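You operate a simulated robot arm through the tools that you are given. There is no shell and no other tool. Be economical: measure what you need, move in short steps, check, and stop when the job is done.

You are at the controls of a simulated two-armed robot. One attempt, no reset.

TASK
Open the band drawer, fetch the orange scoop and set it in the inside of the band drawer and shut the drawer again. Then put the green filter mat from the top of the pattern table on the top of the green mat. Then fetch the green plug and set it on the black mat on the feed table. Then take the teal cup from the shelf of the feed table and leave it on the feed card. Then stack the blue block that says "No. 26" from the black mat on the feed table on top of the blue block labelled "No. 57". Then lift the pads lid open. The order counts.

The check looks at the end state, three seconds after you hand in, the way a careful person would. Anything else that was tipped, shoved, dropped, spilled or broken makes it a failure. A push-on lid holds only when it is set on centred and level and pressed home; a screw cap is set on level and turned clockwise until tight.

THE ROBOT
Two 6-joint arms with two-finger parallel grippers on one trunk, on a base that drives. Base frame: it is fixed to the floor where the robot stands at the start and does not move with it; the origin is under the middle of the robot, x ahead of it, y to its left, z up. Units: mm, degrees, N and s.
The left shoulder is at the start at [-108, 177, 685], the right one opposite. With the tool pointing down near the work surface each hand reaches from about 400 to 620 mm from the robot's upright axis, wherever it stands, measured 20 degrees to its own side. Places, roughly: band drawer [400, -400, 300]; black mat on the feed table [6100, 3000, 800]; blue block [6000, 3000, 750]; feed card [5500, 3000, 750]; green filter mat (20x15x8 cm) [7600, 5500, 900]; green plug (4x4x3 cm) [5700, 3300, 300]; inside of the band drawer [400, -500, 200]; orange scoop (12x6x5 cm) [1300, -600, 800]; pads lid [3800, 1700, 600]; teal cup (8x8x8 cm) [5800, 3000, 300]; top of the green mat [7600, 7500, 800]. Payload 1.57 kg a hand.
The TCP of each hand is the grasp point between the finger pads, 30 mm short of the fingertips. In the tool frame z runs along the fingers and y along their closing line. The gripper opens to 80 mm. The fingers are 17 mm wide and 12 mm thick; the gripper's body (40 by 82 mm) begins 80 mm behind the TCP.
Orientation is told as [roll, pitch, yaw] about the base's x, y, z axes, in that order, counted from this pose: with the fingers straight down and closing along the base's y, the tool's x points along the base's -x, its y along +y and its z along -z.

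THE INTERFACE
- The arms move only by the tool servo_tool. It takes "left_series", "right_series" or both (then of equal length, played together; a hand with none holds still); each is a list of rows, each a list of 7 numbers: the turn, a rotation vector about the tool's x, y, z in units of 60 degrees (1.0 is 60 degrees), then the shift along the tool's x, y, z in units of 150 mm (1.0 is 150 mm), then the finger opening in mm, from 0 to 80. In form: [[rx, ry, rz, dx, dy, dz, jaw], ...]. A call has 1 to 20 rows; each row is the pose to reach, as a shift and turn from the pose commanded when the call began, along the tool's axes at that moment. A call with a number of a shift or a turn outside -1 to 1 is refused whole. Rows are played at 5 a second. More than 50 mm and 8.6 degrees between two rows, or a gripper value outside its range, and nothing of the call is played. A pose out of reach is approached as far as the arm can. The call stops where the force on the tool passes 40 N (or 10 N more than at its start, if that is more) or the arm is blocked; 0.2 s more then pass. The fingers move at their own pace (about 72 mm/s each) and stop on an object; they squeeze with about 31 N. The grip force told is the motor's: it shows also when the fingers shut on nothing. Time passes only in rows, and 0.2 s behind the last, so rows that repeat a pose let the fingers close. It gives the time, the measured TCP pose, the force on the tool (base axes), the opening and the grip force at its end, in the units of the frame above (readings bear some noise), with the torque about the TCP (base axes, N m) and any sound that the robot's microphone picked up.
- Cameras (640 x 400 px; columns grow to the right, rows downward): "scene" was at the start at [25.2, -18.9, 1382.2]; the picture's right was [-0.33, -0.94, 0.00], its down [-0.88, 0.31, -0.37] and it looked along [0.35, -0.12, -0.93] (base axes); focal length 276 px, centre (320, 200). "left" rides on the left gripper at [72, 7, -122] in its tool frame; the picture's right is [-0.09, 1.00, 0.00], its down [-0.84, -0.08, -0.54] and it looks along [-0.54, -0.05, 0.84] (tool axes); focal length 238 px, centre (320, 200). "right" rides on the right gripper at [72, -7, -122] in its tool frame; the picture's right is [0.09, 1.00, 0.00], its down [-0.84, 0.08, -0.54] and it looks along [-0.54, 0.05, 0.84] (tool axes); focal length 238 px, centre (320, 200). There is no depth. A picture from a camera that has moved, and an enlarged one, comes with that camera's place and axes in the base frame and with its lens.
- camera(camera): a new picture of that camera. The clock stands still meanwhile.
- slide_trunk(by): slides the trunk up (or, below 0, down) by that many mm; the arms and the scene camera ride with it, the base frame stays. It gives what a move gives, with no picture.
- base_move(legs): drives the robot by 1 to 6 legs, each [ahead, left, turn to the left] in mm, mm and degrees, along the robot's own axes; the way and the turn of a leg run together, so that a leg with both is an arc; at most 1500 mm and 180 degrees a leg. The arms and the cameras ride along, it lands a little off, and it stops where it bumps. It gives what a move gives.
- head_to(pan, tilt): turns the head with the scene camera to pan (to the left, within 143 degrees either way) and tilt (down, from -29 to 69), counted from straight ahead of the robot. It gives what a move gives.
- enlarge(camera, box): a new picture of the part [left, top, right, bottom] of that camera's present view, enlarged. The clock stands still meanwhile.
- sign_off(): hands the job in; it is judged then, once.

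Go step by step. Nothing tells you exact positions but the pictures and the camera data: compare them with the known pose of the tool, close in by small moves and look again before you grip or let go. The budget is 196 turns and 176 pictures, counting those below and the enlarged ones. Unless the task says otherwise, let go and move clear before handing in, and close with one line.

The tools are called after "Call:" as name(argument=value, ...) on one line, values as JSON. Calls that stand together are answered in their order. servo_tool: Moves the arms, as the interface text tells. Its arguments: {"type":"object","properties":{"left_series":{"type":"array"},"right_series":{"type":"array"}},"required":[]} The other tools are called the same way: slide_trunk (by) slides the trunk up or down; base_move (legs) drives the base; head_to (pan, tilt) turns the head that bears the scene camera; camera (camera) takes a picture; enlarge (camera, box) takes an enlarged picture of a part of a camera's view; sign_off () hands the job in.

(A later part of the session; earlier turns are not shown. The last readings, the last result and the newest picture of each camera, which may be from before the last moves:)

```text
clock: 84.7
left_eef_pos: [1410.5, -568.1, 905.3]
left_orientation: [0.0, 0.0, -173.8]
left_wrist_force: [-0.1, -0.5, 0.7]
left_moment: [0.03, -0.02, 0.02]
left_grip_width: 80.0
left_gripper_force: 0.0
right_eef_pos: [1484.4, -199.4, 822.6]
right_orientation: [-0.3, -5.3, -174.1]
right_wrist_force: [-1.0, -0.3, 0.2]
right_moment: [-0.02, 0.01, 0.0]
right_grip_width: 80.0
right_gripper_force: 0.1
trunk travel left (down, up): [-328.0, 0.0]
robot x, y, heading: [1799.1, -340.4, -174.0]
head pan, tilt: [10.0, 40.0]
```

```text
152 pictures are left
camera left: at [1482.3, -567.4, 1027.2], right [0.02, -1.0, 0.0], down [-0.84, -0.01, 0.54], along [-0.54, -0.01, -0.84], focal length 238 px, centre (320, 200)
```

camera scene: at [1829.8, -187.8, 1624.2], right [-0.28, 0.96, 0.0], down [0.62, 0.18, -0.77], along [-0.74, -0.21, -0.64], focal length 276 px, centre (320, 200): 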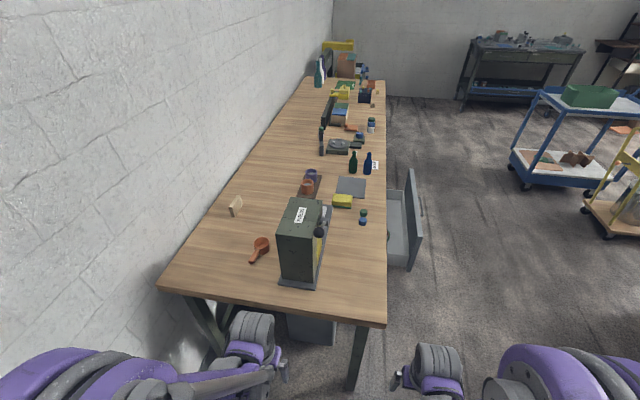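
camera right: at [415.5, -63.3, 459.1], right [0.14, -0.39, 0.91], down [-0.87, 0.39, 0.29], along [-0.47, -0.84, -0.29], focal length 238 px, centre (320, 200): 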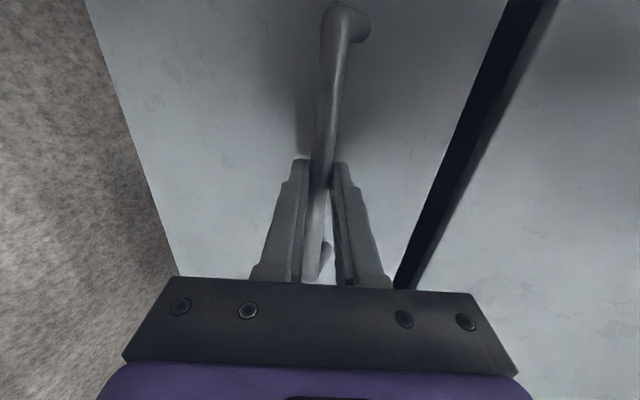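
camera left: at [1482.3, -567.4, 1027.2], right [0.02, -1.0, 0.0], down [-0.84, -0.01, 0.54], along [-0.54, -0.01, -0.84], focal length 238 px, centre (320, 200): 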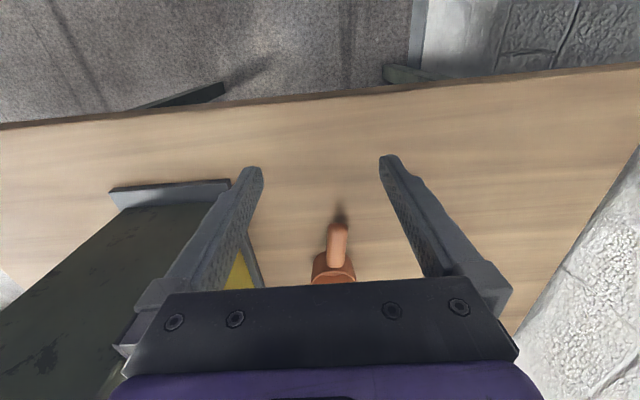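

Call:
servo_tool(left_series=[[0, 0, 0.05, -0.3, 0.02, 0, 60], [0, 0, 0.1, -0.6, 0.04, 0, 50], [0, 0, 0.15, -0.847, 0.055, 0.1, 50], [0, 0, 0.15, -0.847, 0.055, 0.23, 50]])

Call:
camera(camera="left")

```text
clock: 85.7
left_eef_pos: [1285.5, -590.3, 872.1]
left_orientation: [-0.1, 0.0, 177.1]
left_wrist_force: [0.5, -0.4, 0.3]
left_moment: [0.03, 0.0, 0.01]
left_grip_width: 49.7
left_gripper_force: 0.1
right_eef_pos: [1484.5, -200.2, 822.2]
right_orientation: [-0.4, -5.1, -174.0]
right_wrist_force: [-0.2, 0.2, 0.1]
right_moment: [-0.01, 0.02, 0.02]
right_grip_width: 80.3
right_gripper_force: 0.0
trunk travel left (down, up): [-328.0, 0.0]
robot x, y, heading: [1800.3, -336.9, -173.6]
head pan, tilt: [10.0, 40.0]
```

```text
151 pictures are left
camera left: at [1357.0, -600.2, 992.9], right [-0.14, -0.99, 0.0], down [-0.83, 0.12, 0.54], along [-0.54, 0.08, -0.84], focal length 238 px, centre (320, 200)
```

left: 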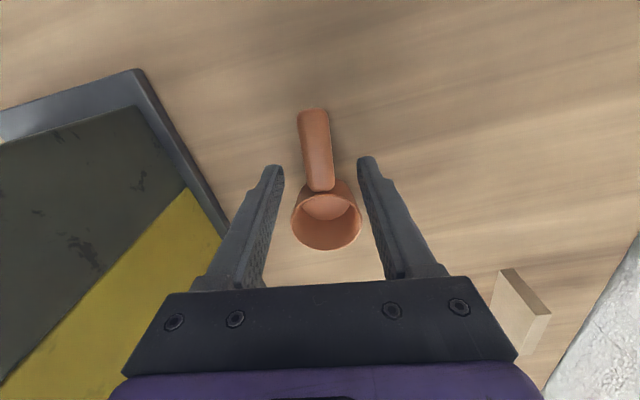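

Call:
servo_tool(left_series=[[0, 0, 0, 0, 0, 0.14, 50], [0, 0, 0, 0, 0, 0.27, 50]])

Call:
camera(camera="left")

```text
clock: 86.3
left_eef_pos: [1285.3, -589.6, 830.6]
left_orientation: [0.0, 0.0, 177.2]
left_wrist_force: [-0.2, 0.1, -0.8]
left_moment: [-0.02, -0.02, 0.02]
left_grip_width: 50.0
left_gripper_force: 0.1
right_eef_pos: [1484.3, -200.9, 822.3]
right_orientation: [-0.4, -5.2, -174.0]
right_wrist_force: [0.0, 0.1, 0.4]
right_moment: [0.02, -0.01, -0.04]
right_grip_width: 80.0
right_gripper_force: 0.1
trunk travel left (down, up): [-328.0, 0.0]
robot x, y, heading: [1801.7, -343.2, -173.8]
head pan, tilt: [10.0, 40.0]
```

```text
150 pictures are left
camera left: at [1357.3, -600.4, 951.6], right [-0.14, -0.99, 0.0], down [-0.83, 0.12, 0.54], along [-0.54, 0.08, -0.84], focal length 238 px, centre (320, 200)
```

left: 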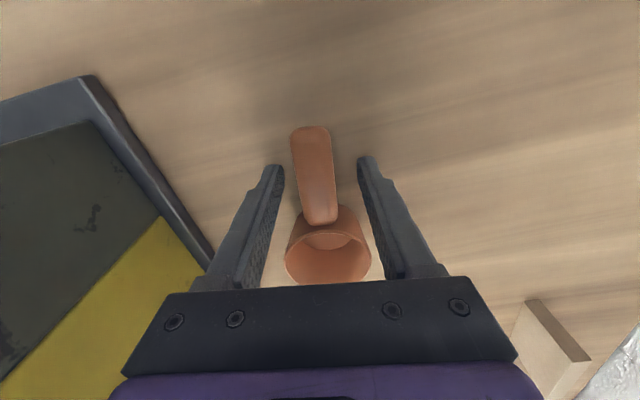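

Call:
servo_tool(left_series=[[0, 0, 0, 0, 0, 0, 20], [0, 0, 0, 0, 0, 0, 0], [0, 0, 0, 0, 0, 0, 0], [0, 0, 0, 0, 0, 0, 0]])

Call:
servo_tool(left_series=[[0, 0, 0, 0, 0, -0.15, 0], [0, 0, 0, 0, 0, -0.3, 0], [0, 0, 0, 0, 0, -0.5, 0], [0, 0, 0, 0, 0, -0.5, 0]])

Call:
camera(camera="left")

```text
clock: 87.3
left_eef_pos: [1285.0, -589.7, 830.1]
left_orientation: [0.0, 0.0, 177.2]
left_wrist_force: [-0.6, -0.1, 0.2]
left_moment: [0.0, -0.01, 0.02]
left_grip_width: 21.4
left_gripper_force: 31.0
right_eef_pos: [1484.6, -199.8, 820.1]
right_orientation: [-0.4, -5.2, -174.1]
right_wrist_force: [-0.4, 0.2, -0.1]
right_moment: [0.0, 0.0, 0.01]
right_grip_width: 79.8
right_gripper_force: 0.1
trunk travel left (down, up): [-328.0, 0.0]
robot x, y, heading: [1797.1, -338.0, -173.9]
head pan, tilt: [10.0, 40.0]
```

```text
clock: 88.3
left_eef_pos: [1286.2, -589.8, 905.7]
left_orientation: [0.1, 0.0, 177.3]
left_wrist_force: [0.7, 0.0, -0.1]
left_moment: [-0.03, 0.0, -0.02]
left_grip_width: 0.0
left_gripper_force: 21.4
right_eef_pos: [1485.8, -200.3, 821.4]
right_orientation: [-0.4, -5.3, -174.2]
right_wrist_force: [1.3, -1.0, -0.4]
right_moment: [0.02, 0.03, -0.01]
right_grip_width: 80.1
right_gripper_force: 0.2
trunk travel left (down, up): [-328.0, 0.0]
robot x, y, heading: [1798.6, -338.9, -173.8]
head pan, tilt: [10.0, 40.0]
```

```text
149 pictures are left
camera left: at [1358.0, -600.2, 1027.5], right [-0.14, -0.99, 0.0], down [-0.83, 0.12, 0.54], along [-0.54, 0.08, -0.84], focal length 238 px, centre (320, 200)
```

left: 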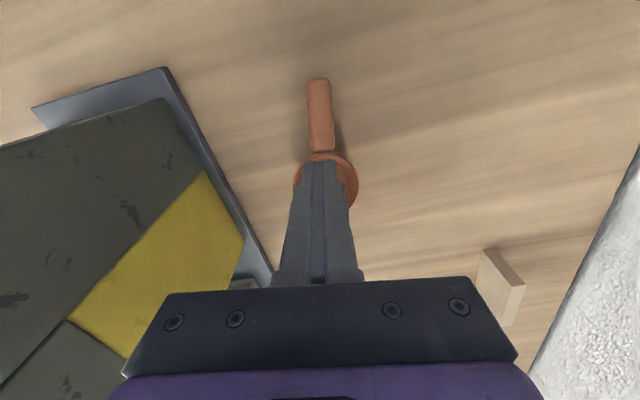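

Call:
servo_tool(left_series=[[0, 0, 0, 0.04, 0, 0, 50], [0, 0, 0, 0.08, 0, 0.1, 50], [0, 0, 0, 0.08, 0, 0.3, 50], [0, 0, 0, 0.08, 0, 0.45, 50], [0, 0, 0, 0.08, 0, 0.52, 50], [0, 0, 0, 0.08, 0, 0.56, 50], [0, 0, 0, 0.08, 0, 0.56, 50]])

Call:
camera(camera="left")

```text
clock: 89.7
left_eef_pos: [1295.4, -589.3, 829.6]
left_orientation: [0.1, -0.1, 177.3]
left_wrist_force: [-0.7, 0.2, 36.6]
left_moment: [0.62, -0.25, 0.02]
left_grip_width: 49.7
left_gripper_force: 0.0
right_eef_pos: [1484.8, -199.8, 823.2]
right_orientation: [-0.5, -5.4, -174.1]
right_wrist_force: [0.1, 0.2, 0.5]
right_moment: [0.02, -0.01, 0.02]
right_grip_width: 80.0
right_gripper_force: 0.0
trunk travel left (down, up): [-328.0, 0.0]
robot x, y, heading: [1801.7, -340.2, -173.9]
head pan, tilt: [10.0, 40.0]
stopped in row 6 (left hand): the force on the tool passed its limit at 52 N (the readings are from after the stop); the commanded pose is now the measured one
```

```text
148 pictures are left
camera left: at [1369.0, -600.2, 951.1], right [-0.14, -0.99, 0.0], down [-0.83, 0.12, 0.55], along [-0.54, 0.08, -0.84], focal length 238 px, centre (320, 200)
```

left: 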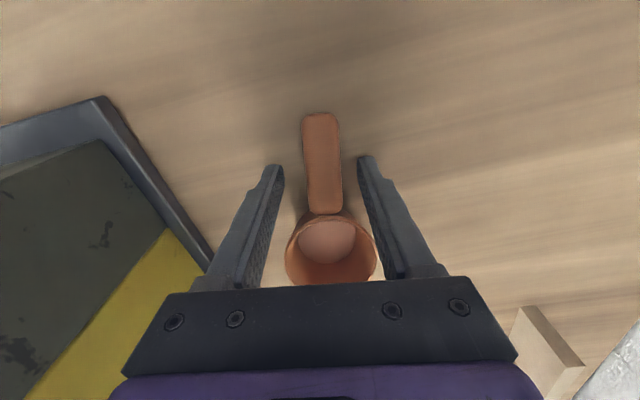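

Call:
servo_tool(left_series=[[0, 0, 0, 0, 0, -0.025, 80], [0, 0, 0, 0, 0, -0.025, 80], [0, 0, 0, -0.12, 0.01, -0.025, 80], [0, 0, 0, -0.24, 0.02, -0.025, 80]])

Call:
camera(camera="left")

```text
clock: 90.7
left_eef_pos: [1260.0, -590.8, 832.6]
left_orientation: [0.1, 0.1, 177.2]
left_wrist_force: [0.4, -0.1, 0.2]
left_moment: [0.03, -0.04, -0.01]
left_grip_width: 79.8
left_gripper_force: 0.1
right_eef_pos: [1482.6, -200.8, 821.9]
right_orientation: [-0.3, -5.1, -174.2]
right_wrist_force: [-0.3, 0.0, -0.6]
right_moment: [-0.02, 0.01, 0.03]
right_grip_width: 80.1
right_gripper_force: 0.1
trunk travel left (down, up): [-328.0, 0.0]
robot x, y, heading: [1802.1, -341.3, -173.8]
head pan, tilt: [10.0, 40.0]
```

```text
147 pictures are left
camera left: at [1331.2, -600.9, 952.5], right [-0.14, -0.99, 0.0], down [-0.83, 0.12, 0.54], along [-0.54, 0.08, -0.84], focal length 238 px, centre (320, 200)
```

left: 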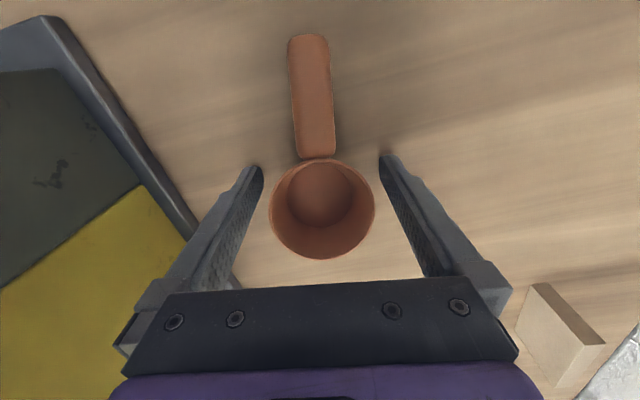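

Call:
servo_tool(left_series=[[0, 0, 0, 0, 0, 0, 50], [0, 0, 0, 0, 0, 0, 30], [0, 0, 0, 0, 0, 0, 30], [0, 0, 0, 0, 0, 0, 30]])

Call:
servo_tool(left_series=[[0, 0, 0, 0, 0, -0.05, 30], [0, 0, 0, 0, 0, -0.1, 30], [0, 0, 0, 0, 0, -0.2, 30], [0, 0, 0, 0, 0, -0.3, 30], [0, 0, 0, 0, 0, -0.45, 30], [0, 0, 0, 0, 0, -0.45, 30]])

Call:
camera(camera="left")

```text
clock: 91.7
left_eef_pos: [1259.4, -591.4, 830.8]
left_orientation: [0.1, -0.1, 177.2]
left_wrist_force: [-0.4, -0.4, -0.2]
left_moment: [0.0, -0.01, 0.02]
left_grip_width: 50.9
left_gripper_force: 30.9
right_eef_pos: [1484.1, -200.8, 820.9]
right_orientation: [-0.5, -5.2, -174.1]
right_wrist_force: [-0.1, -0.2, -0.3]
right_moment: [0.0, -0.02, -0.01]
right_grip_width: 80.2
right_gripper_force: 0.1
trunk travel left (down, up): [-328.0, 0.0]
robot x, y, heading: [1801.5, -338.7, -173.7]
head pan, tilt: [10.0, 40.0]
```

```text
clock: 93.1
left_eef_pos: [1259.3, -591.3, 898.6]
left_orientation: [0.0, -0.1, 177.3]
left_wrist_force: [0.4, -0.5, -0.5]
left_moment: [0.01, -0.02, -0.03]
left_grip_width: 50.8
left_gripper_force: 30.9
right_eef_pos: [1483.3, -200.0, 822.6]
right_orientation: [-0.4, -5.2, -174.1]
right_wrist_force: [-1.2, 0.2, 0.0]
right_moment: [-0.03, 0.02, 0.0]
right_grip_width: 80.0
right_gripper_force: 0.1
trunk travel left (down, up): [-328.0, 0.0]
robot x, y, heading: [1801.2, -342.2, -173.8]
head pan, tilt: [10.0, 40.0]
```

```text
146 pictures are left
camera left: at [1331.5, -602.1, 1019.7], right [-0.14, -0.99, 0.0], down [-0.83, 0.12, 0.54], along [-0.54, 0.08, -0.84], focal length 238 px, centre (320, 200)
```

left: 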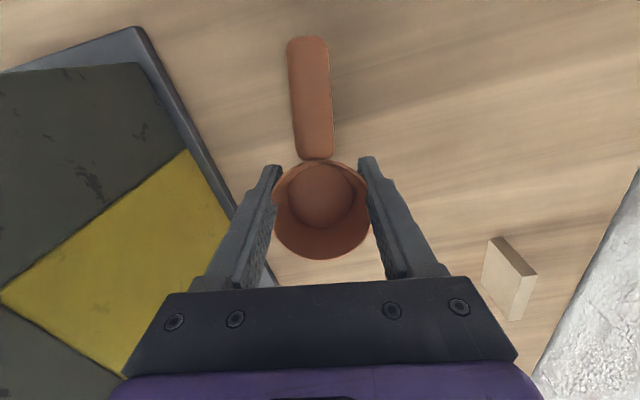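

Call:
servo_tool(left_series=[[0, 0, 0, 0.1, 0, -0.1, 30], [0, 0, 0, 0.35, 0, -0.2, 30], [0, 0, 0, 0.65, 0, -0.2, 30], [0, 0, 0, 0.9, 0, -0.2, 30], [0, 0, 0, 1, 0, -0.2, 30]])

Call:
servo_tool(left_series=[[0, 0, 0, 0.15, 0, 0, 30], [0, 0, 0, 0.4, 0, 0, 30], [0, 0, 0, 0.65, 0, 0, 30], [0, 0, 0, 0.9, 0, 0, 30]])

Call:
base_move(legs=[[0, -1000, 0], [0, 0, 89.4], [0, -1200, 0]])

Call:
head_to(pan=-10, tilt=50)

Call:
camera(camera="scene")

Call:
camera(camera="left")

```text
clock: 94.3
left_eef_pos: [1408.5, -600.0, 927.3]
left_orientation: [0.0, 0.0, 177.2]
left_wrist_force: [0.3, -0.3, -1.3]
left_moment: [0.02, 0.0, -0.02]
left_grip_width: 50.9
left_gripper_force: 30.7
right_eef_pos: [1485.5, -200.0, 821.9]
right_orientation: [-0.4, -5.2, -174.1]
right_wrist_force: [0.6, -1.0, -0.1]
right_moment: [0.01, 0.0, 0.0]
right_grip_width: 80.1
right_gripper_force: 0.0
trunk travel left (down, up): [-328.0, 0.0]
robot x, y, heading: [1801.0, -336.5, -173.7]
head pan, tilt: [10.0, 40.0]
```

```text
clock: 95.3
left_eef_pos: [1545.4, -604.3, 928.9]
left_orientation: [0.0, 0.0, 177.2]
left_wrist_force: [0.9, 0.1, -1.6]
left_moment: [-0.03, 0.0, -0.03]
left_grip_width: 50.8
left_gripper_force: 30.9
right_eef_pos: [1485.4, -199.5, 822.8]
right_orientation: [-0.4, -5.2, -174.1]
right_wrist_force: [-0.1, -0.1, 0.6]
right_moment: [0.01, -0.01, -0.03]
right_grip_width: 79.9
right_gripper_force: 0.0
trunk travel left (down, up): [-328.0, 0.0]
robot x, y, heading: [1799.3, -337.7, -173.8]
head pan, tilt: [10.0, 40.0]
```

```text
clock: 118.6
left_eef_pos: [735.5, 297.0, 928.3]
left_orientation: [0.0, -0.1, -95.1]
left_wrist_force: [0.2, -0.3, -0.6]
left_moment: [0.02, -0.02, 0.02]
left_grip_width: 50.9
left_gripper_force: 31.5
right_eef_pos: [327.6, 253.6, 822.5]
right_orientation: [-0.4, -5.2, -86.4]
right_wrist_force: [0.7, 0.6, -0.1]
right_moment: [-0.01, -0.01, 0.02]
right_grip_width: 80.2
right_gripper_force: 0.1
trunk travel left (down, up): [-328.0, 0.0]
robot x, y, heading: [480.0, 558.3, -86.3]
head pan, tilt: [10.0, 40.0]
```

```text
clock: 119.4
left_eef_pos: [735.1, 297.2, 929.2]
left_orientation: [0.0, -0.2, -95.1]
left_wrist_force: [0.4, -0.2, -0.6]
left_moment: [-0.02, 0.04, 0.01]
left_grip_width: 50.8
left_gripper_force: 31.1
right_eef_pos: [327.2, 254.1, 821.9]
right_orientation: [-0.4, -5.3, -86.4]
right_wrist_force: [0.2, -1.1, 0.9]
right_moment: [-0.04, 0.01, 0.01]
right_grip_width: 80.1
right_gripper_force: 0.0
trunk travel left (down, up): [-328.0, 0.0]
robot x, y, heading: [477.1, 559.9, -86.2]
head pan, tilt: [-10.0, 50.0]
```

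```text
145 pictures are left
camera scene: at [466.2, 530.0, 1610.0], right [-0.99, 0.11, 0.0], down [0.08, 0.76, -0.64], along [-0.07, -0.64, -0.77], focal length 276 px, centre (320, 200)
```

scene: 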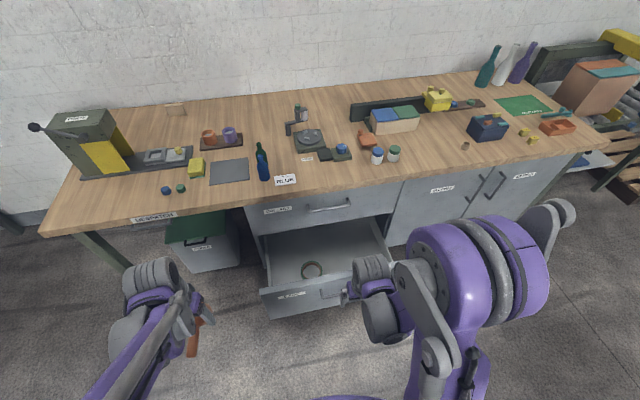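

```text
144 pictures are left
camera left: at [749.4, 368.5, 1049.7], right [0.98, -0.18, 0.0], down [-0.15, -0.83, 0.54], along [-0.1, -0.53, -0.84], focal length 238 px, centre (320, 200)
```

left: 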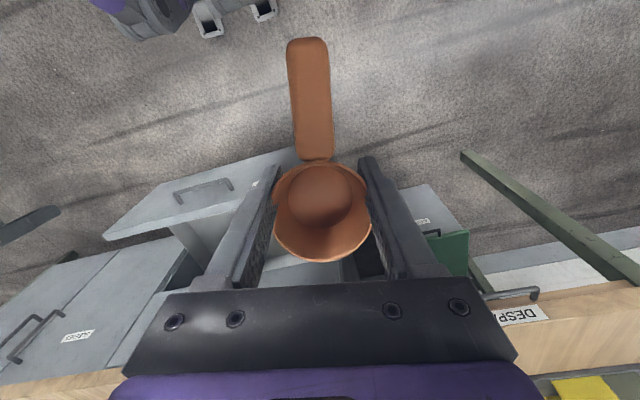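

Call:
enlarge(camera="scene", box=[240, 190, 420, 325])

```text
2.96 times, centred on (330, 258) of scene
camera zoom: at [466.2, 530.0, 1610.0], right [-0.99, 0.11, 0.0], down [0.08, 0.76, -0.64], along [-0.07, -0.64, -0.77], focal length 818 px, centre (290, 30)
```

zoom: 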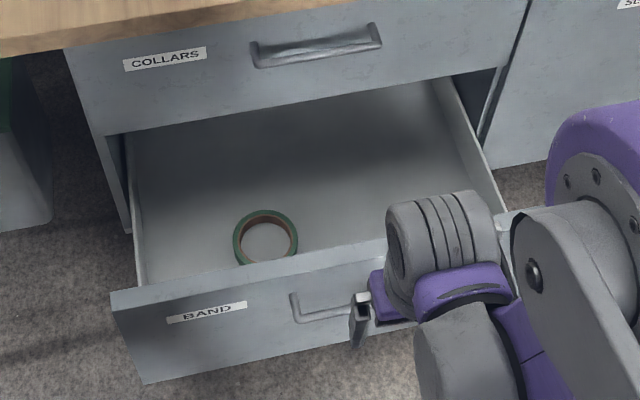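

Call:
base_move(legs=[[35, -440, 1.8]])

Call:
servo_tool(left_series=[[0, 0, -0.14, 0, 0, 0, 30], [0, 0, -0.28, 0, 0, 0, 30], [0, 0, -0.42, 0, 0, 0, 30], [0, 0, -0.56, 0, 0, 0, 30], [0, 0, -0.7, 0, 0, 0, 30], [0, 0, -0.84, 0, 0, 0, 30], [0, 0, -0.98, 0, 0, 0, 30]])

Call:
servo_tool(left_series=[[0, 0, -0.14, 0, 0, 0, 30], [0, 0, -0.28, 0, 0, 0, 30], [0, 0, -0.42, 0, 0, 0, 30], [0, 0, -0.56, 0, 0, 0, 30], [0, 0, -0.68, 0, 0, 0, 30]])

Call:
slide_trunk(by=-200)

Call:
camera(camera="scene")

```text
clock: 123.9
left_eef_pos: [304.0, 231.8, 928.3]
left_orientation: [0.0, -0.1, -93.1]
left_wrist_force: [0.6, 0.5, -0.5]
left_moment: [0.0, 0.01, 0.0]
left_grip_width: 50.7
left_gripper_force: 31.2
right_eef_pos: [-102.8, 174.5, 822.3]
right_orientation: [-0.4, -5.2, -84.3]
right_wrist_force: [0.2, 0.1, 0.5]
right_moment: [0.01, 0.01, -0.03]
right_grip_width: 79.7
right_gripper_force: 0.1
trunk travel left (down, up): [-328.0, 0.0]
robot x, y, heading: [37.7, 492.7, -84.2]
head pan, tilt: [-10.0, 50.0]
```

```text
clock: 125.5
left_eef_pos: [303.6, 232.3, 928.5]
left_orientation: [-0.1, 0.0, -34.1]
left_wrist_force: [-0.2, -0.5, -0.1]
left_moment: [0.04, -0.01, 0.02]
left_grip_width: 50.8
left_gripper_force: 31.3
right_eef_pos: [-102.5, 174.1, 821.8]
right_orientation: [-0.3, -5.2, -84.3]
right_wrist_force: [-0.1, -0.1, -0.8]
right_moment: [0.0, 0.0, 0.03]
right_grip_width: 80.2
right_gripper_force: 0.1
trunk travel left (down, up): [-328.0, 0.0]
robot x, y, heading: [36.9, 489.9, -83.9]
head pan, tilt: [-10.0, 50.0]
```

```text
clock: 126.7
left_eef_pos: [303.7, 232.6, 928.5]
left_orientation: [-0.1, 0.0, 6.7]
left_wrist_force: [-0.6, -0.5, -1.0]
left_moment: [0.01, 0.03, -0.03]
left_grip_width: 50.7
left_gripper_force: 31.0
right_eef_pos: [-102.8, 173.8, 822.2]
right_orientation: [-0.4, -5.2, -84.4]
right_wrist_force: [-0.4, 0.1, 0.5]
right_moment: [-0.03, 0.01, 0.03]
right_grip_width: 79.8
right_gripper_force: 0.0
trunk travel left (down, up): [-328.0, 0.0]
robot x, y, heading: [39.5, 489.2, -84.1]
head pan, tilt: [-10.0, 50.0]
```

```text
clock: 128.8
left_eef_pos: [304.1, 232.7, 727.8]
left_orientation: [-0.2, 0.0, 6.5]
left_wrist_force: [-0.5, -0.1, -1.0]
left_moment: [-0.04, -0.01, -0.03]
left_grip_width: 50.5
left_gripper_force: 30.8
right_eef_pos: [-102.7, 174.7, 622.9]
right_orientation: [-0.3, -5.2, -84.3]
right_wrist_force: [-1.0, 0.0, 0.1]
right_moment: [0.04, 0.01, -0.03]
right_grip_width: 80.0
right_gripper_force: 0.2
trunk travel left (down, up): [-128.0, 200.0]
robot x, y, heading: [38.6, 490.3, -84.2]
head pan, tilt: [-10.0, 50.0]
```

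```text
142 pictures are left
camera scene: at [28.2, 440.0, 1406.7], right [-1.0, 0.07, 0.0], down [0.05, 0.76, -0.64], along [-0.05, -0.64, -0.77], focal length 276 px, centre (320, 200)
```

scene: 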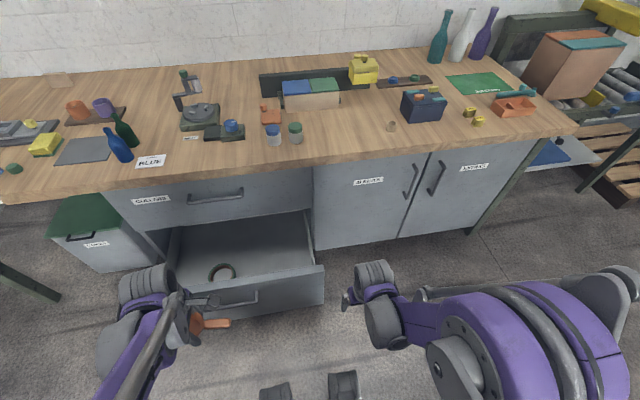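

Call:
slide_trunk(by=-127)

Call:
servo_tool(left_series=[[0, 0, 0, 0.05, -0.3, 0, 30], [0, 0, 0, 0.1, -0.6, 0, 30], [0, 0, 0, 0.15, -0.9, 0, 30], [0, 0, 0, 0.2, -1.0, 0, 30]])

Call:
servo_tool(left_series=[[0, 0, 0, 0.05, -0.3, 0, 30], [0, 0, 0, 0.1, -0.6, 0, 30], [0, 0, 0, 0.15, -0.9, 0, 30], [0, 0, 0, 0.2, -1.0, 0, 30]])

Call:
camera(camera="scene")

Call:
camera(camera="left")

```text
clock: 130.4
left_eef_pos: [304.3, 233.0, 601.8]
left_orientation: [-0.1, 0.0, 6.5]
left_wrist_force: [-0.1, -0.1, -0.7]
left_moment: [0.02, -0.01, 0.0]
left_grip_width: 50.9
left_gripper_force: 31.1
right_eef_pos: [-103.5, 174.6, 494.9]
right_orientation: [-0.4, -5.3, -84.4]
right_wrist_force: [-0.1, 0.8, 0.0]
right_moment: [-0.01, 0.03, 0.0]
right_grip_width: 80.0
right_gripper_force: 0.0
trunk travel left (down, up): [-1.0, 327.0]
robot x, y, heading: [37.0, 491.5, -84.0]
head pan, tilt: [-10.0, 50.0]
```

```text
clock: 131.4
left_eef_pos: [292.3, 81.1, 602.1]
left_orientation: [-0.1, 0.0, 6.6]
left_wrist_force: [0.4, 1.2, -1.2]
left_moment: [0.0, 0.0, 0.0]
left_grip_width: 50.9
left_gripper_force: 31.2
right_eef_pos: [-103.0, 174.9, 494.9]
right_orientation: [-0.4, -5.1, -84.4]
right_wrist_force: [-0.3, -0.8, -0.3]
right_moment: [0.01, -0.01, 0.03]
right_grip_width: 80.0
right_gripper_force: 0.1
trunk travel left (down, up): [-1.0, 327.0]
robot x, y, heading: [39.4, 489.7, -84.3]
head pan, tilt: [-10.0, 50.0]
```

```text
clock: 132.4
left_eef_pos: [279.0, -71.2, 601.8]
left_orientation: [-0.1, 0.0, 6.6]
left_wrist_force: [-0.9, -1.1, -1.2]
left_moment: [0.01, 0.03, 0.0]
left_grip_width: 50.7
left_gripper_force: 31.1
right_eef_pos: [-103.5, 174.5, 494.3]
right_orientation: [-0.4, -5.2, -84.4]
right_wrist_force: [0.1, 0.1, 0.1]
right_moment: [0.02, -0.03, -0.02]
right_grip_width: 80.3
right_gripper_force: 0.1
trunk travel left (down, up): [-1.0, 327.0]
robot x, y, heading: [36.3, 489.3, -84.0]
head pan, tilt: [-10.0, 50.0]
```

```text
141 pictures are left
camera scene: at [32.0, 403.0, 1277.4], right [-1.0, 0.07, 0.0], down [0.05, 0.76, -0.64], along [-0.05, -0.64, -0.77], focal length 276 px, centre (320, 200)
```

scene: 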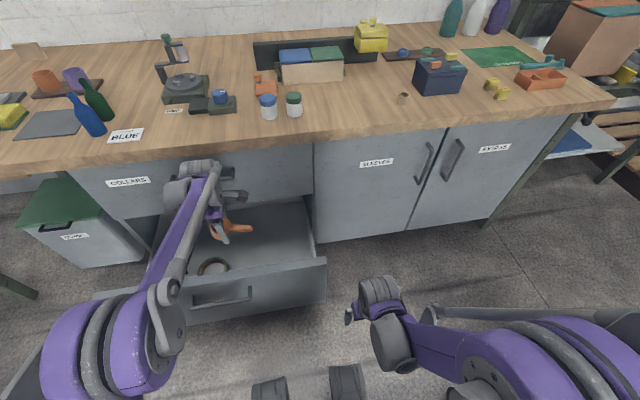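

```text
140 pictures are left
camera left: at [206.8, -74.3, 723.4], right [-0.02, 1.0, 0.0], down [0.84, 0.02, 0.54], along [0.54, 0.01, -0.84], focal length 238 px, centre (320, 200)
```

left: 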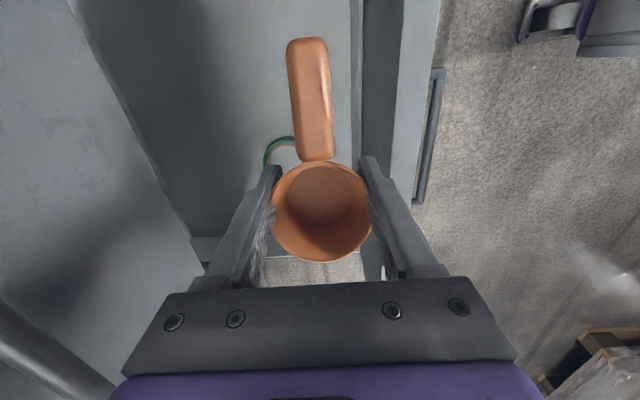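

Call:
servo_tool(left_series=[[0, 0, 0, 0.11, -0.12, 0, 30], [0, 0, 0, 0.22, -0.236, 0, 30], [0, 0, 0, 0.22, -0.236, 0.3, 30], [0, 0, 0, 0.22, -0.236, 0.6, 30], [0, 0, 0, 0.22, -0.236, 0.9, 30], [0, 0, 0, 0.22, -0.236, 1.0, 30]])

Call:
camera(camera="scene")

```text
clock: 133.8
left_eef_pos: [249.9, -111.4, 451.3]
left_orientation: [-0.1, 0.0, 6.5]
left_wrist_force: [0.1, -0.3, -0.7]
left_moment: [-0.01, -0.01, -0.01]
left_grip_width: 50.8
left_gripper_force: 31.3
right_eef_pos: [-103.2, 173.7, 496.1]
right_orientation: [-0.5, -5.3, -84.5]
right_wrist_force: [0.1, 0.1, -0.3]
right_moment: [0.0, 0.01, -0.02]
right_grip_width: 80.0
right_gripper_force: 0.1
trunk travel left (down, up): [-1.0, 327.0]
robot x, y, heading: [36.8, 488.1, -84.3]
head pan, tilt: [-10.0, 50.0]
```

```text
139 pictures are left
camera scene: at [32.1, 403.0, 1277.4], right [-1.0, 0.07, 0.0], down [0.05, 0.76, -0.64], along [-0.05, -0.64, -0.77], focal length 276 px, centre (320, 200)
```

scene: 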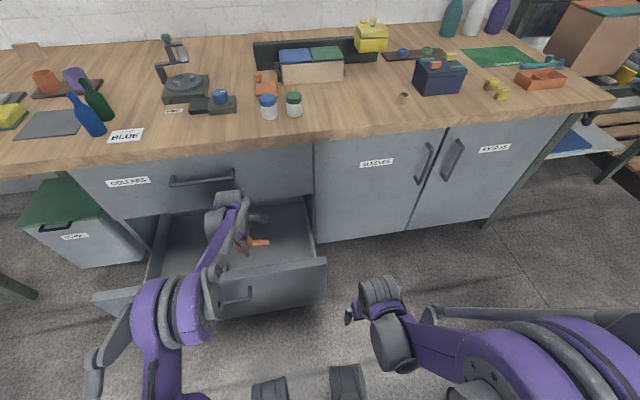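

Call:
servo_tool(left_series=[[0, 0, 0, 0, 0, 0.2, 30], [0, 0, 0, 0, 0, 0.4, 30], [0, 0, 0, 0, 0, 0.6, 30]])

Call:
camera(camera="scene")

Call:
camera(camera="left")

```text
clock: 134.6
left_eef_pos: [249.2, -109.6, 361.3]
left_orientation: [-0.2, 0.0, 6.5]
left_wrist_force: [0.1, 0.1, -0.1]
left_moment: [0.02, -0.01, 0.03]
left_grip_width: 50.7
left_gripper_force: 30.8
right_eef_pos: [-103.0, 174.4, 495.0]
right_orientation: [-0.5, -5.1, -84.5]
right_wrist_force: [0.0, -0.4, 0.0]
right_moment: [-0.02, -0.02, 0.02]
right_grip_width: 79.9
right_gripper_force: 0.0
trunk travel left (down, up): [-1.0, 327.0]
robot x, y, heading: [39.3, 489.1, -84.2]
head pan, tilt: [-10.0, 50.0]
```

```text
138 pictures are left
camera scene: at [32.1, 402.9, 1277.4], right [-1.0, 0.07, 0.0], down [0.05, 0.76, -0.64], along [-0.05, -0.64, -0.77], focal length 276 px, centre (320, 200)
```

scene: 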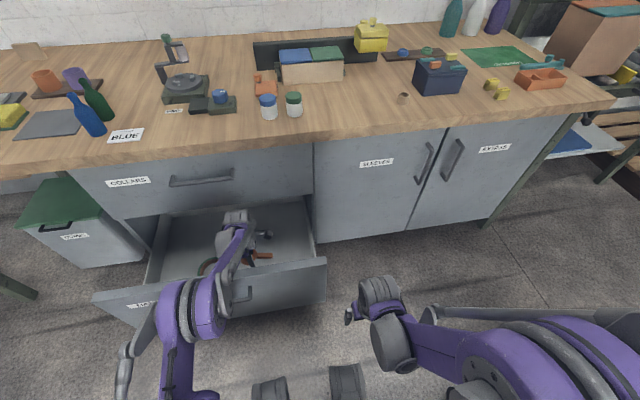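

```text
137 pictures are left
camera left: at [177.8, -112.0, 482.7], right [-0.02, 1.0, 0.0], down [0.84, 0.02, 0.54], along [0.54, 0.01, -0.84], focal length 238 px, centre (320, 200)
```

left: 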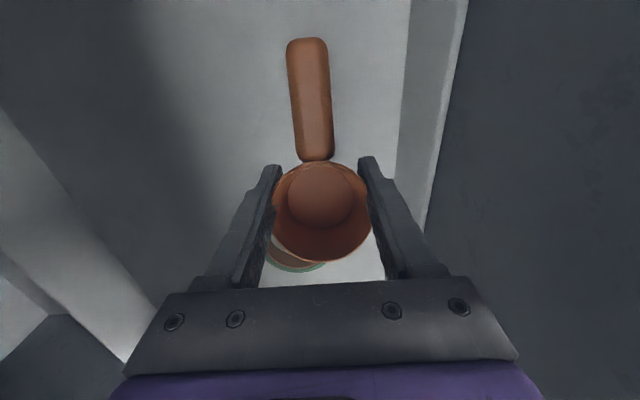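

Call:
enlarge(camera="scene", box=[80, 180, 340, 400])

```text
1.82 times, centred on (210, 290) of scene
camera zoom: at [32.1, 402.9, 1277.4], right [-1.0, 0.07, 0.0], down [0.05, 0.76, -0.64], along [-0.05, -0.64, -0.77], focal length 502 px, centre (520, 36)
```

zoom: 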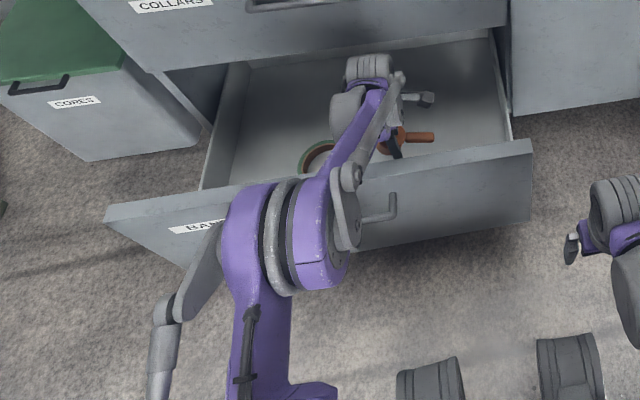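

Call:
servo_tool(left_series=[[0, 0, 0, 0, 0, -0.3, 30], [0, 0, 0, 0, 0, -0.6, 30], [0, 0, 0, 0, 0, -0.9, 30], [0, 0, 0, 0, 0, -1.0, 30]])

Call:
servo_tool(left_series=[[0, 0, 0, 0, 0, -0.3, 30], [0, 0, 0, 0, 0, -0.45, 30], [0, 0, 0, 0, 0.3, -0.45, 30], [0, 0, 0, 0, 0.6, -0.45, 30], [0, 0, 0, 0, 0.8, -0.45, 30]])

Call:
base_move(legs=[[125, 0, 0]])

```text
clock: 135.6
left_eef_pos: [247.8, -110.9, 512.3]
left_orientation: [-0.1, 0.0, 6.5]
left_wrist_force: [0.3, 0.0, -1.0]
left_moment: [0.0, 0.05, -0.01]
left_grip_width: 50.9
left_gripper_force: 30.4
right_eef_pos: [-102.5, 174.0, 495.1]
right_orientation: [-0.4, -5.2, -84.4]
right_wrist_force: [-0.7, 0.7, 0.5]
right_moment: [-0.02, -0.02, 0.0]
right_grip_width: 80.0
right_gripper_force: 0.0
trunk travel left (down, up): [-1.0, 327.0]
robot x, y, heading: [33.7, 490.6, -83.8]
head pan, tilt: [-10.0, 50.0]
```

```text
clock: 136.8
left_eef_pos: [234.4, 6.8, 579.3]
left_orientation: [-0.1, 0.0, 6.5]
left_wrist_force: [0.0, -0.1, 0.0]
left_moment: [0.03, 0.01, -0.03]
left_grip_width: 50.7
left_gripper_force: 31.0
right_eef_pos: [-102.4, 174.8, 495.2]
right_orientation: [-0.5, -5.2, -84.5]
right_wrist_force: [0.2, 0.4, -0.5]
right_moment: [0.0, -0.01, -0.01]
right_grip_width: 79.9
right_gripper_force: 0.0
trunk travel left (down, up): [-1.0, 327.0]
robot x, y, heading: [38.5, 488.8, -84.0]
head pan, tilt: [-10.0, 50.0]
```

```text
clock: 138.1
left_eef_pos: [249.8, -118.3, 579.4]
left_orientation: [0.0, 0.0, 6.6]
left_wrist_force: [0.0, -0.1, -0.5]
left_moment: [0.05, 0.0, -0.01]
left_grip_width: 51.0
left_gripper_force: 30.9
right_eef_pos: [-87.2, 48.7, 496.1]
right_orientation: [-0.4, -5.1, -84.2]
right_wrist_force: [0.4, -0.2, 0.5]
right_moment: [0.02, 0.0, 0.01]
right_grip_width: 80.0
right_gripper_force: 0.0
trunk travel left (down, up): [-1.0, 327.0]
robot x, y, heading: [51.7, 364.4, -83.5]
head pan, tilt: [-10.0, 50.0]
```

Call:
servo_tool(left_series=[[0, 0, 0, 0, 0.03, 0.3, 30], [0, 0, 0, 0, 0.05, 0.6, 30], [0, 0, 0, 0, 0.05, 0.9, 30], [0, 0, 0, 0, 0.05, 1.0, 30]])

Call:
servo_tool(left_series=[[0, 0, 0, 0, 0, 0.2, 30], [0, 0, 0, 0, 0, 0.4, 30]])

Call:
enlarge(camera="scene", box=[80, 180, 340, 400])

```text
clock: 139.1
left_eef_pos: [247.5, -111.5, 430.4]
left_orientation: [-0.1, 0.1, 6.7]
left_wrist_force: [0.0, -0.1, -1.7]
left_moment: [0.01, 0.01, 0.04]
left_grip_width: 50.9
left_gripper_force: 30.8
right_eef_pos: [-88.8, 48.9, 494.5]
right_orientation: [-0.4, -5.2, -84.2]
right_wrist_force: [0.1, 0.2, -0.5]
right_moment: [-0.01, -0.02, -0.01]
right_grip_width: 80.1
right_gripper_force: 0.0
trunk travel left (down, up): [-1.0, 327.0]
robot x, y, heading: [51.1, 361.9, -84.0]
head pan, tilt: [-10.0, 50.0]
```

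```text
clock: 139.7
left_eef_pos: [248.7, -111.5, 368.6]
left_orientation: [-0.1, 0.0, 6.7]
left_wrist_force: [-0.2, 0.3, -0.6]
left_moment: [-0.01, 0.02, 0.02]
left_grip_width: 51.0
left_gripper_force: 31.5
right_eef_pos: [-88.1, 49.0, 494.4]
right_orientation: [-0.3, -5.2, -84.2]
right_wrist_force: [-0.1, 0.6, -0.2]
right_moment: [0.0, -0.01, -0.04]
right_grip_width: 80.0
right_gripper_force: 0.1
trunk travel left (down, up): [-1.0, 327.0]
robot x, y, heading: [50.7, 363.8, -83.8]
head pan, tilt: [-10.0, 50.0]
```

```text
1.82 times, centred on (210, 290) of scene
camera zoom: at [45.5, 277.3, 1277.4], right [-1.0, 0.07, 0.0], down [0.05, 0.76, -0.64], along [-0.04, -0.64, -0.77], focal length 502 px, centre (520, 36)
```

zoom: 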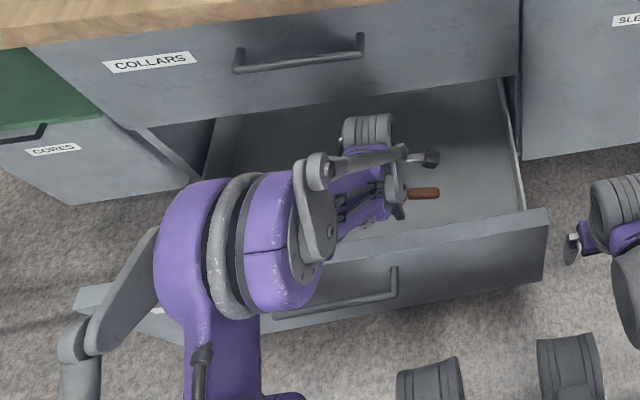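

Call:
servo_tool(left_series=[[0, 0, 0, 0, 0, 0.1, 30], [0, 0, 0, 0, 0, 0.2, 30], [0, 0, 0, 0, 0, 0.3, 30], [0, 0, 0, 0, 0, 0.4, 30], [0, 0, 0, 0, 0, 0.5, 30]])

Call:
enlarge(camera="scene", box=[80, 180, 340, 400])

```text
clock: 140.9
left_eef_pos: [246.7, -111.4, 294.5]
left_orientation: [-0.1, 0.1, 6.6]
left_wrist_force: [0.0, 0.3, -0.2]
left_moment: [0.02, 0.03, -0.03]
left_grip_width: 50.7
left_gripper_force: 30.6
right_eef_pos: [-88.2, 49.0, 495.2]
right_orientation: [-0.3, -5.2, -84.2]
right_wrist_force: [-0.3, 0.0, -0.7]
right_moment: [0.0, 0.03, 0.01]
right_grip_width: 79.9
right_gripper_force: 0.1
trunk travel left (down, up): [-1.0, 327.0]
robot x, y, heading: [50.6, 362.9, -83.8]
head pan, tilt: [-10.0, 50.0]
```

```text
1.82 times, centred on (210, 290) of scene
camera zoom: at [45.5, 277.4, 1277.4], right [-1.0, 0.07, 0.0], down [0.05, 0.76, -0.64], along [-0.04, -0.64, -0.77], focal length 502 px, centre (520, 36)
```

zoom: 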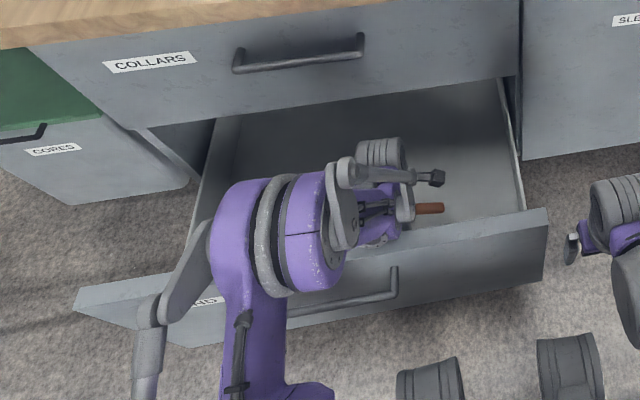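

Call:
servo_tool(left_series=[[0, 0, 0, 0, 0, 0.08, 30], [0, 0, 0, 0, 0, 0.16, 30], [0, 0, 0, 0, 0, 0.24, 30], [0, 0, 0, 0, 0, 0.32, 30]])

Call:
camera(camera="left")

Call:
enlarge(camera="scene", box=[80, 180, 340, 400])

```text
clock: 141.9
left_eef_pos: [248.4, -110.9, 246.3]
left_orientation: [-0.1, 0.0, 6.6]
left_wrist_force: [0.3, -0.6, -0.2]
left_moment: [-0.02, 0.0, -0.02]
left_grip_width: 50.6
left_gripper_force: 30.9
right_eef_pos: [-89.4, 48.7, 493.8]
right_orientation: [-0.4, -5.2, -84.3]
right_wrist_force: [0.4, 0.1, 0.2]
right_moment: [0.0, -0.01, 0.01]
right_grip_width: 80.0
right_gripper_force: 0.0
trunk travel left (down, up): [-1.0, 327.0]
robot x, y, heading: [48.6, 364.4, -83.9]
head pan, tilt: [-10.0, 50.0]
```

```text
133 pictures are left
camera left: at [177.2, -113.6, 367.3], right [-0.02, 1.0, 0.0], down [0.84, 0.02, 0.54], along [0.54, 0.01, -0.84], focal length 238 px, centre (320, 200)
```

left: 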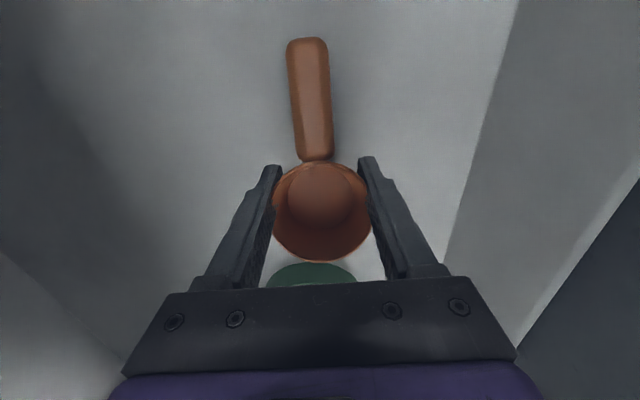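

```text
1.82 times, centred on (210, 290) of scene
camera zoom: at [45.5, 277.3, 1277.4], right [-1.0, 0.07, 0.0], down [0.05, 0.76, -0.64], along [-0.04, -0.64, -0.77], focal length 502 px, centre (520, 36)
```

zoom: 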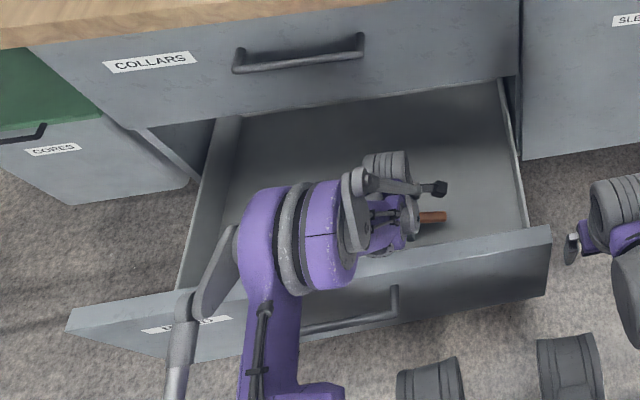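

Call:
servo_tool(left_series=[[0, 0, 0, 0, 0, 0.06, 30], [0, 0, 0, 0, 0, 0.12, 30], [0, 0, 0, 0, 0, 0.18, 30], [0, 0, 0, 0, 0, 0.22, 30], [0, 0, 0, 0, 0, 0.26, 30], [0, 0, 0, 0, 0, 0.3, 30]])

Call:
camera(camera="left")

```text
clock: 143.2
left_eef_pos: [248.1, -110.7, 209.8]
left_orientation: [0.1, 0.2, 6.6]
left_wrist_force: [-0.3, 1.2, 25.6]
left_moment: [-0.37, 0.03, 0.01]
left_grip_width: 50.9
left_gripper_force: 30.8
right_eef_pos: [-89.0, 48.7, 495.6]
right_orientation: [-0.4, -5.3, -84.3]
right_wrist_force: [-0.5, -0.4, -0.2]
right_moment: [0.01, 0.01, -0.03]
right_grip_width: 79.9
right_gripper_force: 0.0
trunk travel left (down, up): [-1.0, 327.0]
robot x, y, heading: [48.6, 366.1, -83.9]
head pan, tilt: [-10.0, 50.0]
stopped in row 6 (left hand): the force on the tool passed its limit at 65 N (the readings are from after the stop); the commanded pose is now the measured one
```

```text
131 pictures are left
camera left: at [176.3, -112.8, 331.5], right [-0.02, 1.0, 0.0], down [0.84, 0.02, 0.54], along [0.54, 0.01, -0.84], focal length 238 px, centre (320, 200)
```

left: 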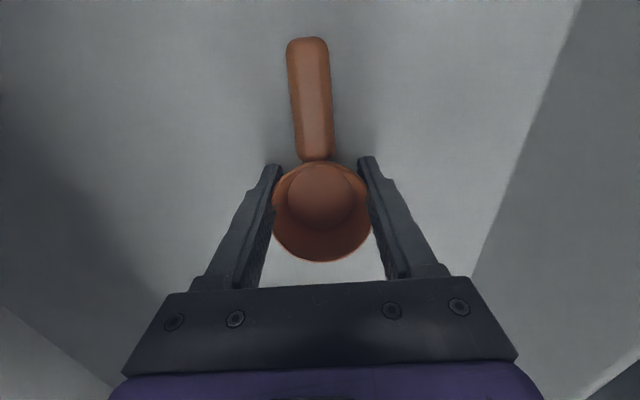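

Call:
servo_tool(left_series=[[0, 0, 0, 0, 0, 0, 50], [0, 0, 0, 0, 0, 0, 75], [0, 0, 0, 0, 0, -0.05, 75], [0, 0, 0, 0, 0, -0.3, 75], [0, 0, 0, 0, 0, -0.6, 75], [0, 0, 0, 0, 0, -0.9, 75]])

Call:
servo_tool(left_series=[[0, 0, 0, 0, 0, -0.3, 75], [0, 0, 0, 0, 0, -0.6, 75], [0, 0, 0, 0, 0, -0.9, 75], [0, 0, 0, 0, 0, -1.0, 75]])

Call:
servo_tool(left_series=[[0, 0, 0, 0, 0, -0.3, 75], [0, 0, 0, 0, 0, -0.6, 75], [0, 0, 0, 0, 0, -0.7, 75]])

Call:
base_move(legs=[[-350, 0, 0]])

Call:
slide_trunk(by=200)

Call:
camera(camera="scene")

```text
clock: 143.7
left_eef_pos: [248.7, -108.0, 211.0]
left_orientation: [0.6, 0.0, 6.6]
left_wrist_force: [-0.9, 18.9, 19.8]
left_moment: [-0.18, -0.03, 0.03]
left_grip_width: 57.3
left_gripper_force: 0.1
right_eef_pos: [-88.2, 49.9, 495.2]
right_orientation: [-0.4, -5.1, -84.3]
right_wrist_force: [0.2, 0.7, -0.9]
right_moment: [0.0, -0.04, 0.0]
right_grip_width: 79.8
right_gripper_force: 0.1
trunk travel left (down, up): [-1.0, 327.0]
robot x, y, heading: [52.5, 364.6, -83.9]
head pan, tilt: [-10.0, 50.0]
stopped in row 2 (left hand): the force on the tool passed its limit at 44 N (the readings are from after the stop); the commanded pose is now the measured one
```

```text
clock: 144.7
left_eef_pos: [246.9, -109.0, 359.2]
left_orientation: [0.4, 0.1, 6.7]
left_wrist_force: [-0.3, 0.1, -0.3]
left_moment: [-0.02, -0.05, 0.03]
left_grip_width: 75.2
left_gripper_force: 0.0
right_eef_pos: [-89.5, 49.0, 494.7]
right_orientation: [-0.4, -5.2, -84.1]
right_wrist_force: [-0.4, -0.2, -0.6]
right_moment: [-0.02, -0.05, -0.03]
right_grip_width: 80.1
right_gripper_force: 0.1
trunk travel left (down, up): [-1.0, 327.0]
robot x, y, heading: [51.7, 363.0, -84.2]
head pan, tilt: [-10.0, 50.0]
```

```text
clock: 145.5
left_eef_pos: [247.9, -111.8, 463.8]
left_orientation: [0.4, 0.1, 6.5]
left_wrist_force: [0.5, 0.3, -0.3]
left_moment: [0.04, 0.02, 0.01]
left_grip_width: 74.9
left_gripper_force: 0.1
right_eef_pos: [-88.1, 48.2, 494.9]
right_orientation: [-0.4, -5.3, -84.2]
right_wrist_force: [0.7, -0.2, -0.5]
right_moment: [0.01, -0.04, 0.0]
right_grip_width: 79.8
right_gripper_force: 0.0
trunk travel left (down, up): [-1.0, 327.0]
robot x, y, heading: [49.7, 360.8, -84.2]
head pan, tilt: [-10.0, 50.0]
```

```text
clock: 147.1
left_eef_pos: [228.2, 78.8, 463.5]
left_orientation: [-1.0, 0.0, 6.4]
left_wrist_force: [4.1, -29.1, -2.6]
left_moment: [0.39, 0.1, -0.33]
left_grip_width: 49.8
left_gripper_force: 0.1
right_eef_pos: [-110.7, 248.4, 493.9]
right_orientation: [-0.4, -5.1, -84.3]
right_wrist_force: [0.4, -0.2, -0.2]
right_moment: [0.02, 0.0, 0.05]
right_grip_width: 80.3
right_gripper_force: 0.1
trunk travel left (down, up): [-1.0, 327.0]
robot x, y, heading: [30.6, 563.5, -83.7]
head pan, tilt: [-10.0, 50.0]
stopped in leg 1: the force on the tool passed its limit at 60 N (the readings are from after the stop); the commanded pose is now the measured one
```

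```text
clock: 147.7
left_eef_pos: [228.0, 79.5, 477.9]
left_orientation: [-1.1, 0.1, 6.5]
left_wrist_force: [2.7, -20.9, -1.6]
left_moment: [-0.03, -0.01, -0.17]
left_grip_width: 56.5
left_gripper_force: 0.1
right_eef_pos: [-111.2, 248.6, 509.5]
right_orientation: [-0.5, -5.1, -84.4]
right_wrist_force: [-0.1, -0.4, -0.6]
right_moment: [0.04, -0.03, 0.04]
right_grip_width: 79.9
right_gripper_force: 0.1
trunk travel left (down, up): [-17.0, 311.0]
robot x, y, heading: [29.5, 565.9, -83.9]
head pan, tilt: [-10.0, 50.0]
stopped: the force on the tool passed its limit at 44 N (the readings are from after the stop); the commanded pose is now the measured one
```

```text
130 pictures are left
camera scene: at [24.2, 477.8, 1289.1], right [-1.0, 0.07, 0.0], down [0.05, 0.76, -0.64], along [-0.05, -0.64, -0.77], focal length 276 px, centre (320, 200)
```

scene: 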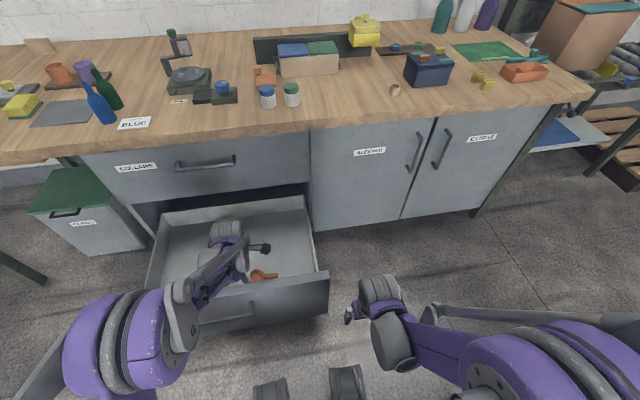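

Call:
servo_tool(left_series=[[0, 0, 0, 0, -0.2, 0, 75], [0, 0, 0, 0, -0.3, -0.1, 75], [0, 0, 0, 0, -0.3, -0.3, 75], [0, 0, 0, 0, -0.3, -0.6, 75], [0, 0, 0, 0, -0.3, -0.9, 75]])

```text
clock: 148.9
left_eef_pos: [232.7, 39.4, 614.0]
left_orientation: [-1.0, 0.1, 6.5]
left_wrist_force: [0.1, 0.1, 0.0]
left_moment: [0.01, 0.01, 0.04]
left_grip_width: 75.0
left_gripper_force: 0.0
right_eef_pos: [-109.6, 250.6, 510.0]
right_orientation: [-0.4, -5.2, -84.4]
right_wrist_force: [-0.1, -0.5, 0.7]
right_moment: [-0.03, -0.01, 0.0]
right_grip_width: 80.1
right_gripper_force: 0.0
trunk travel left (down, up): [-17.0, 311.0]
robot x, y, heading: [25.9, 564.5, -84.1]
head pan, tilt: [-10.0, 50.0]
```

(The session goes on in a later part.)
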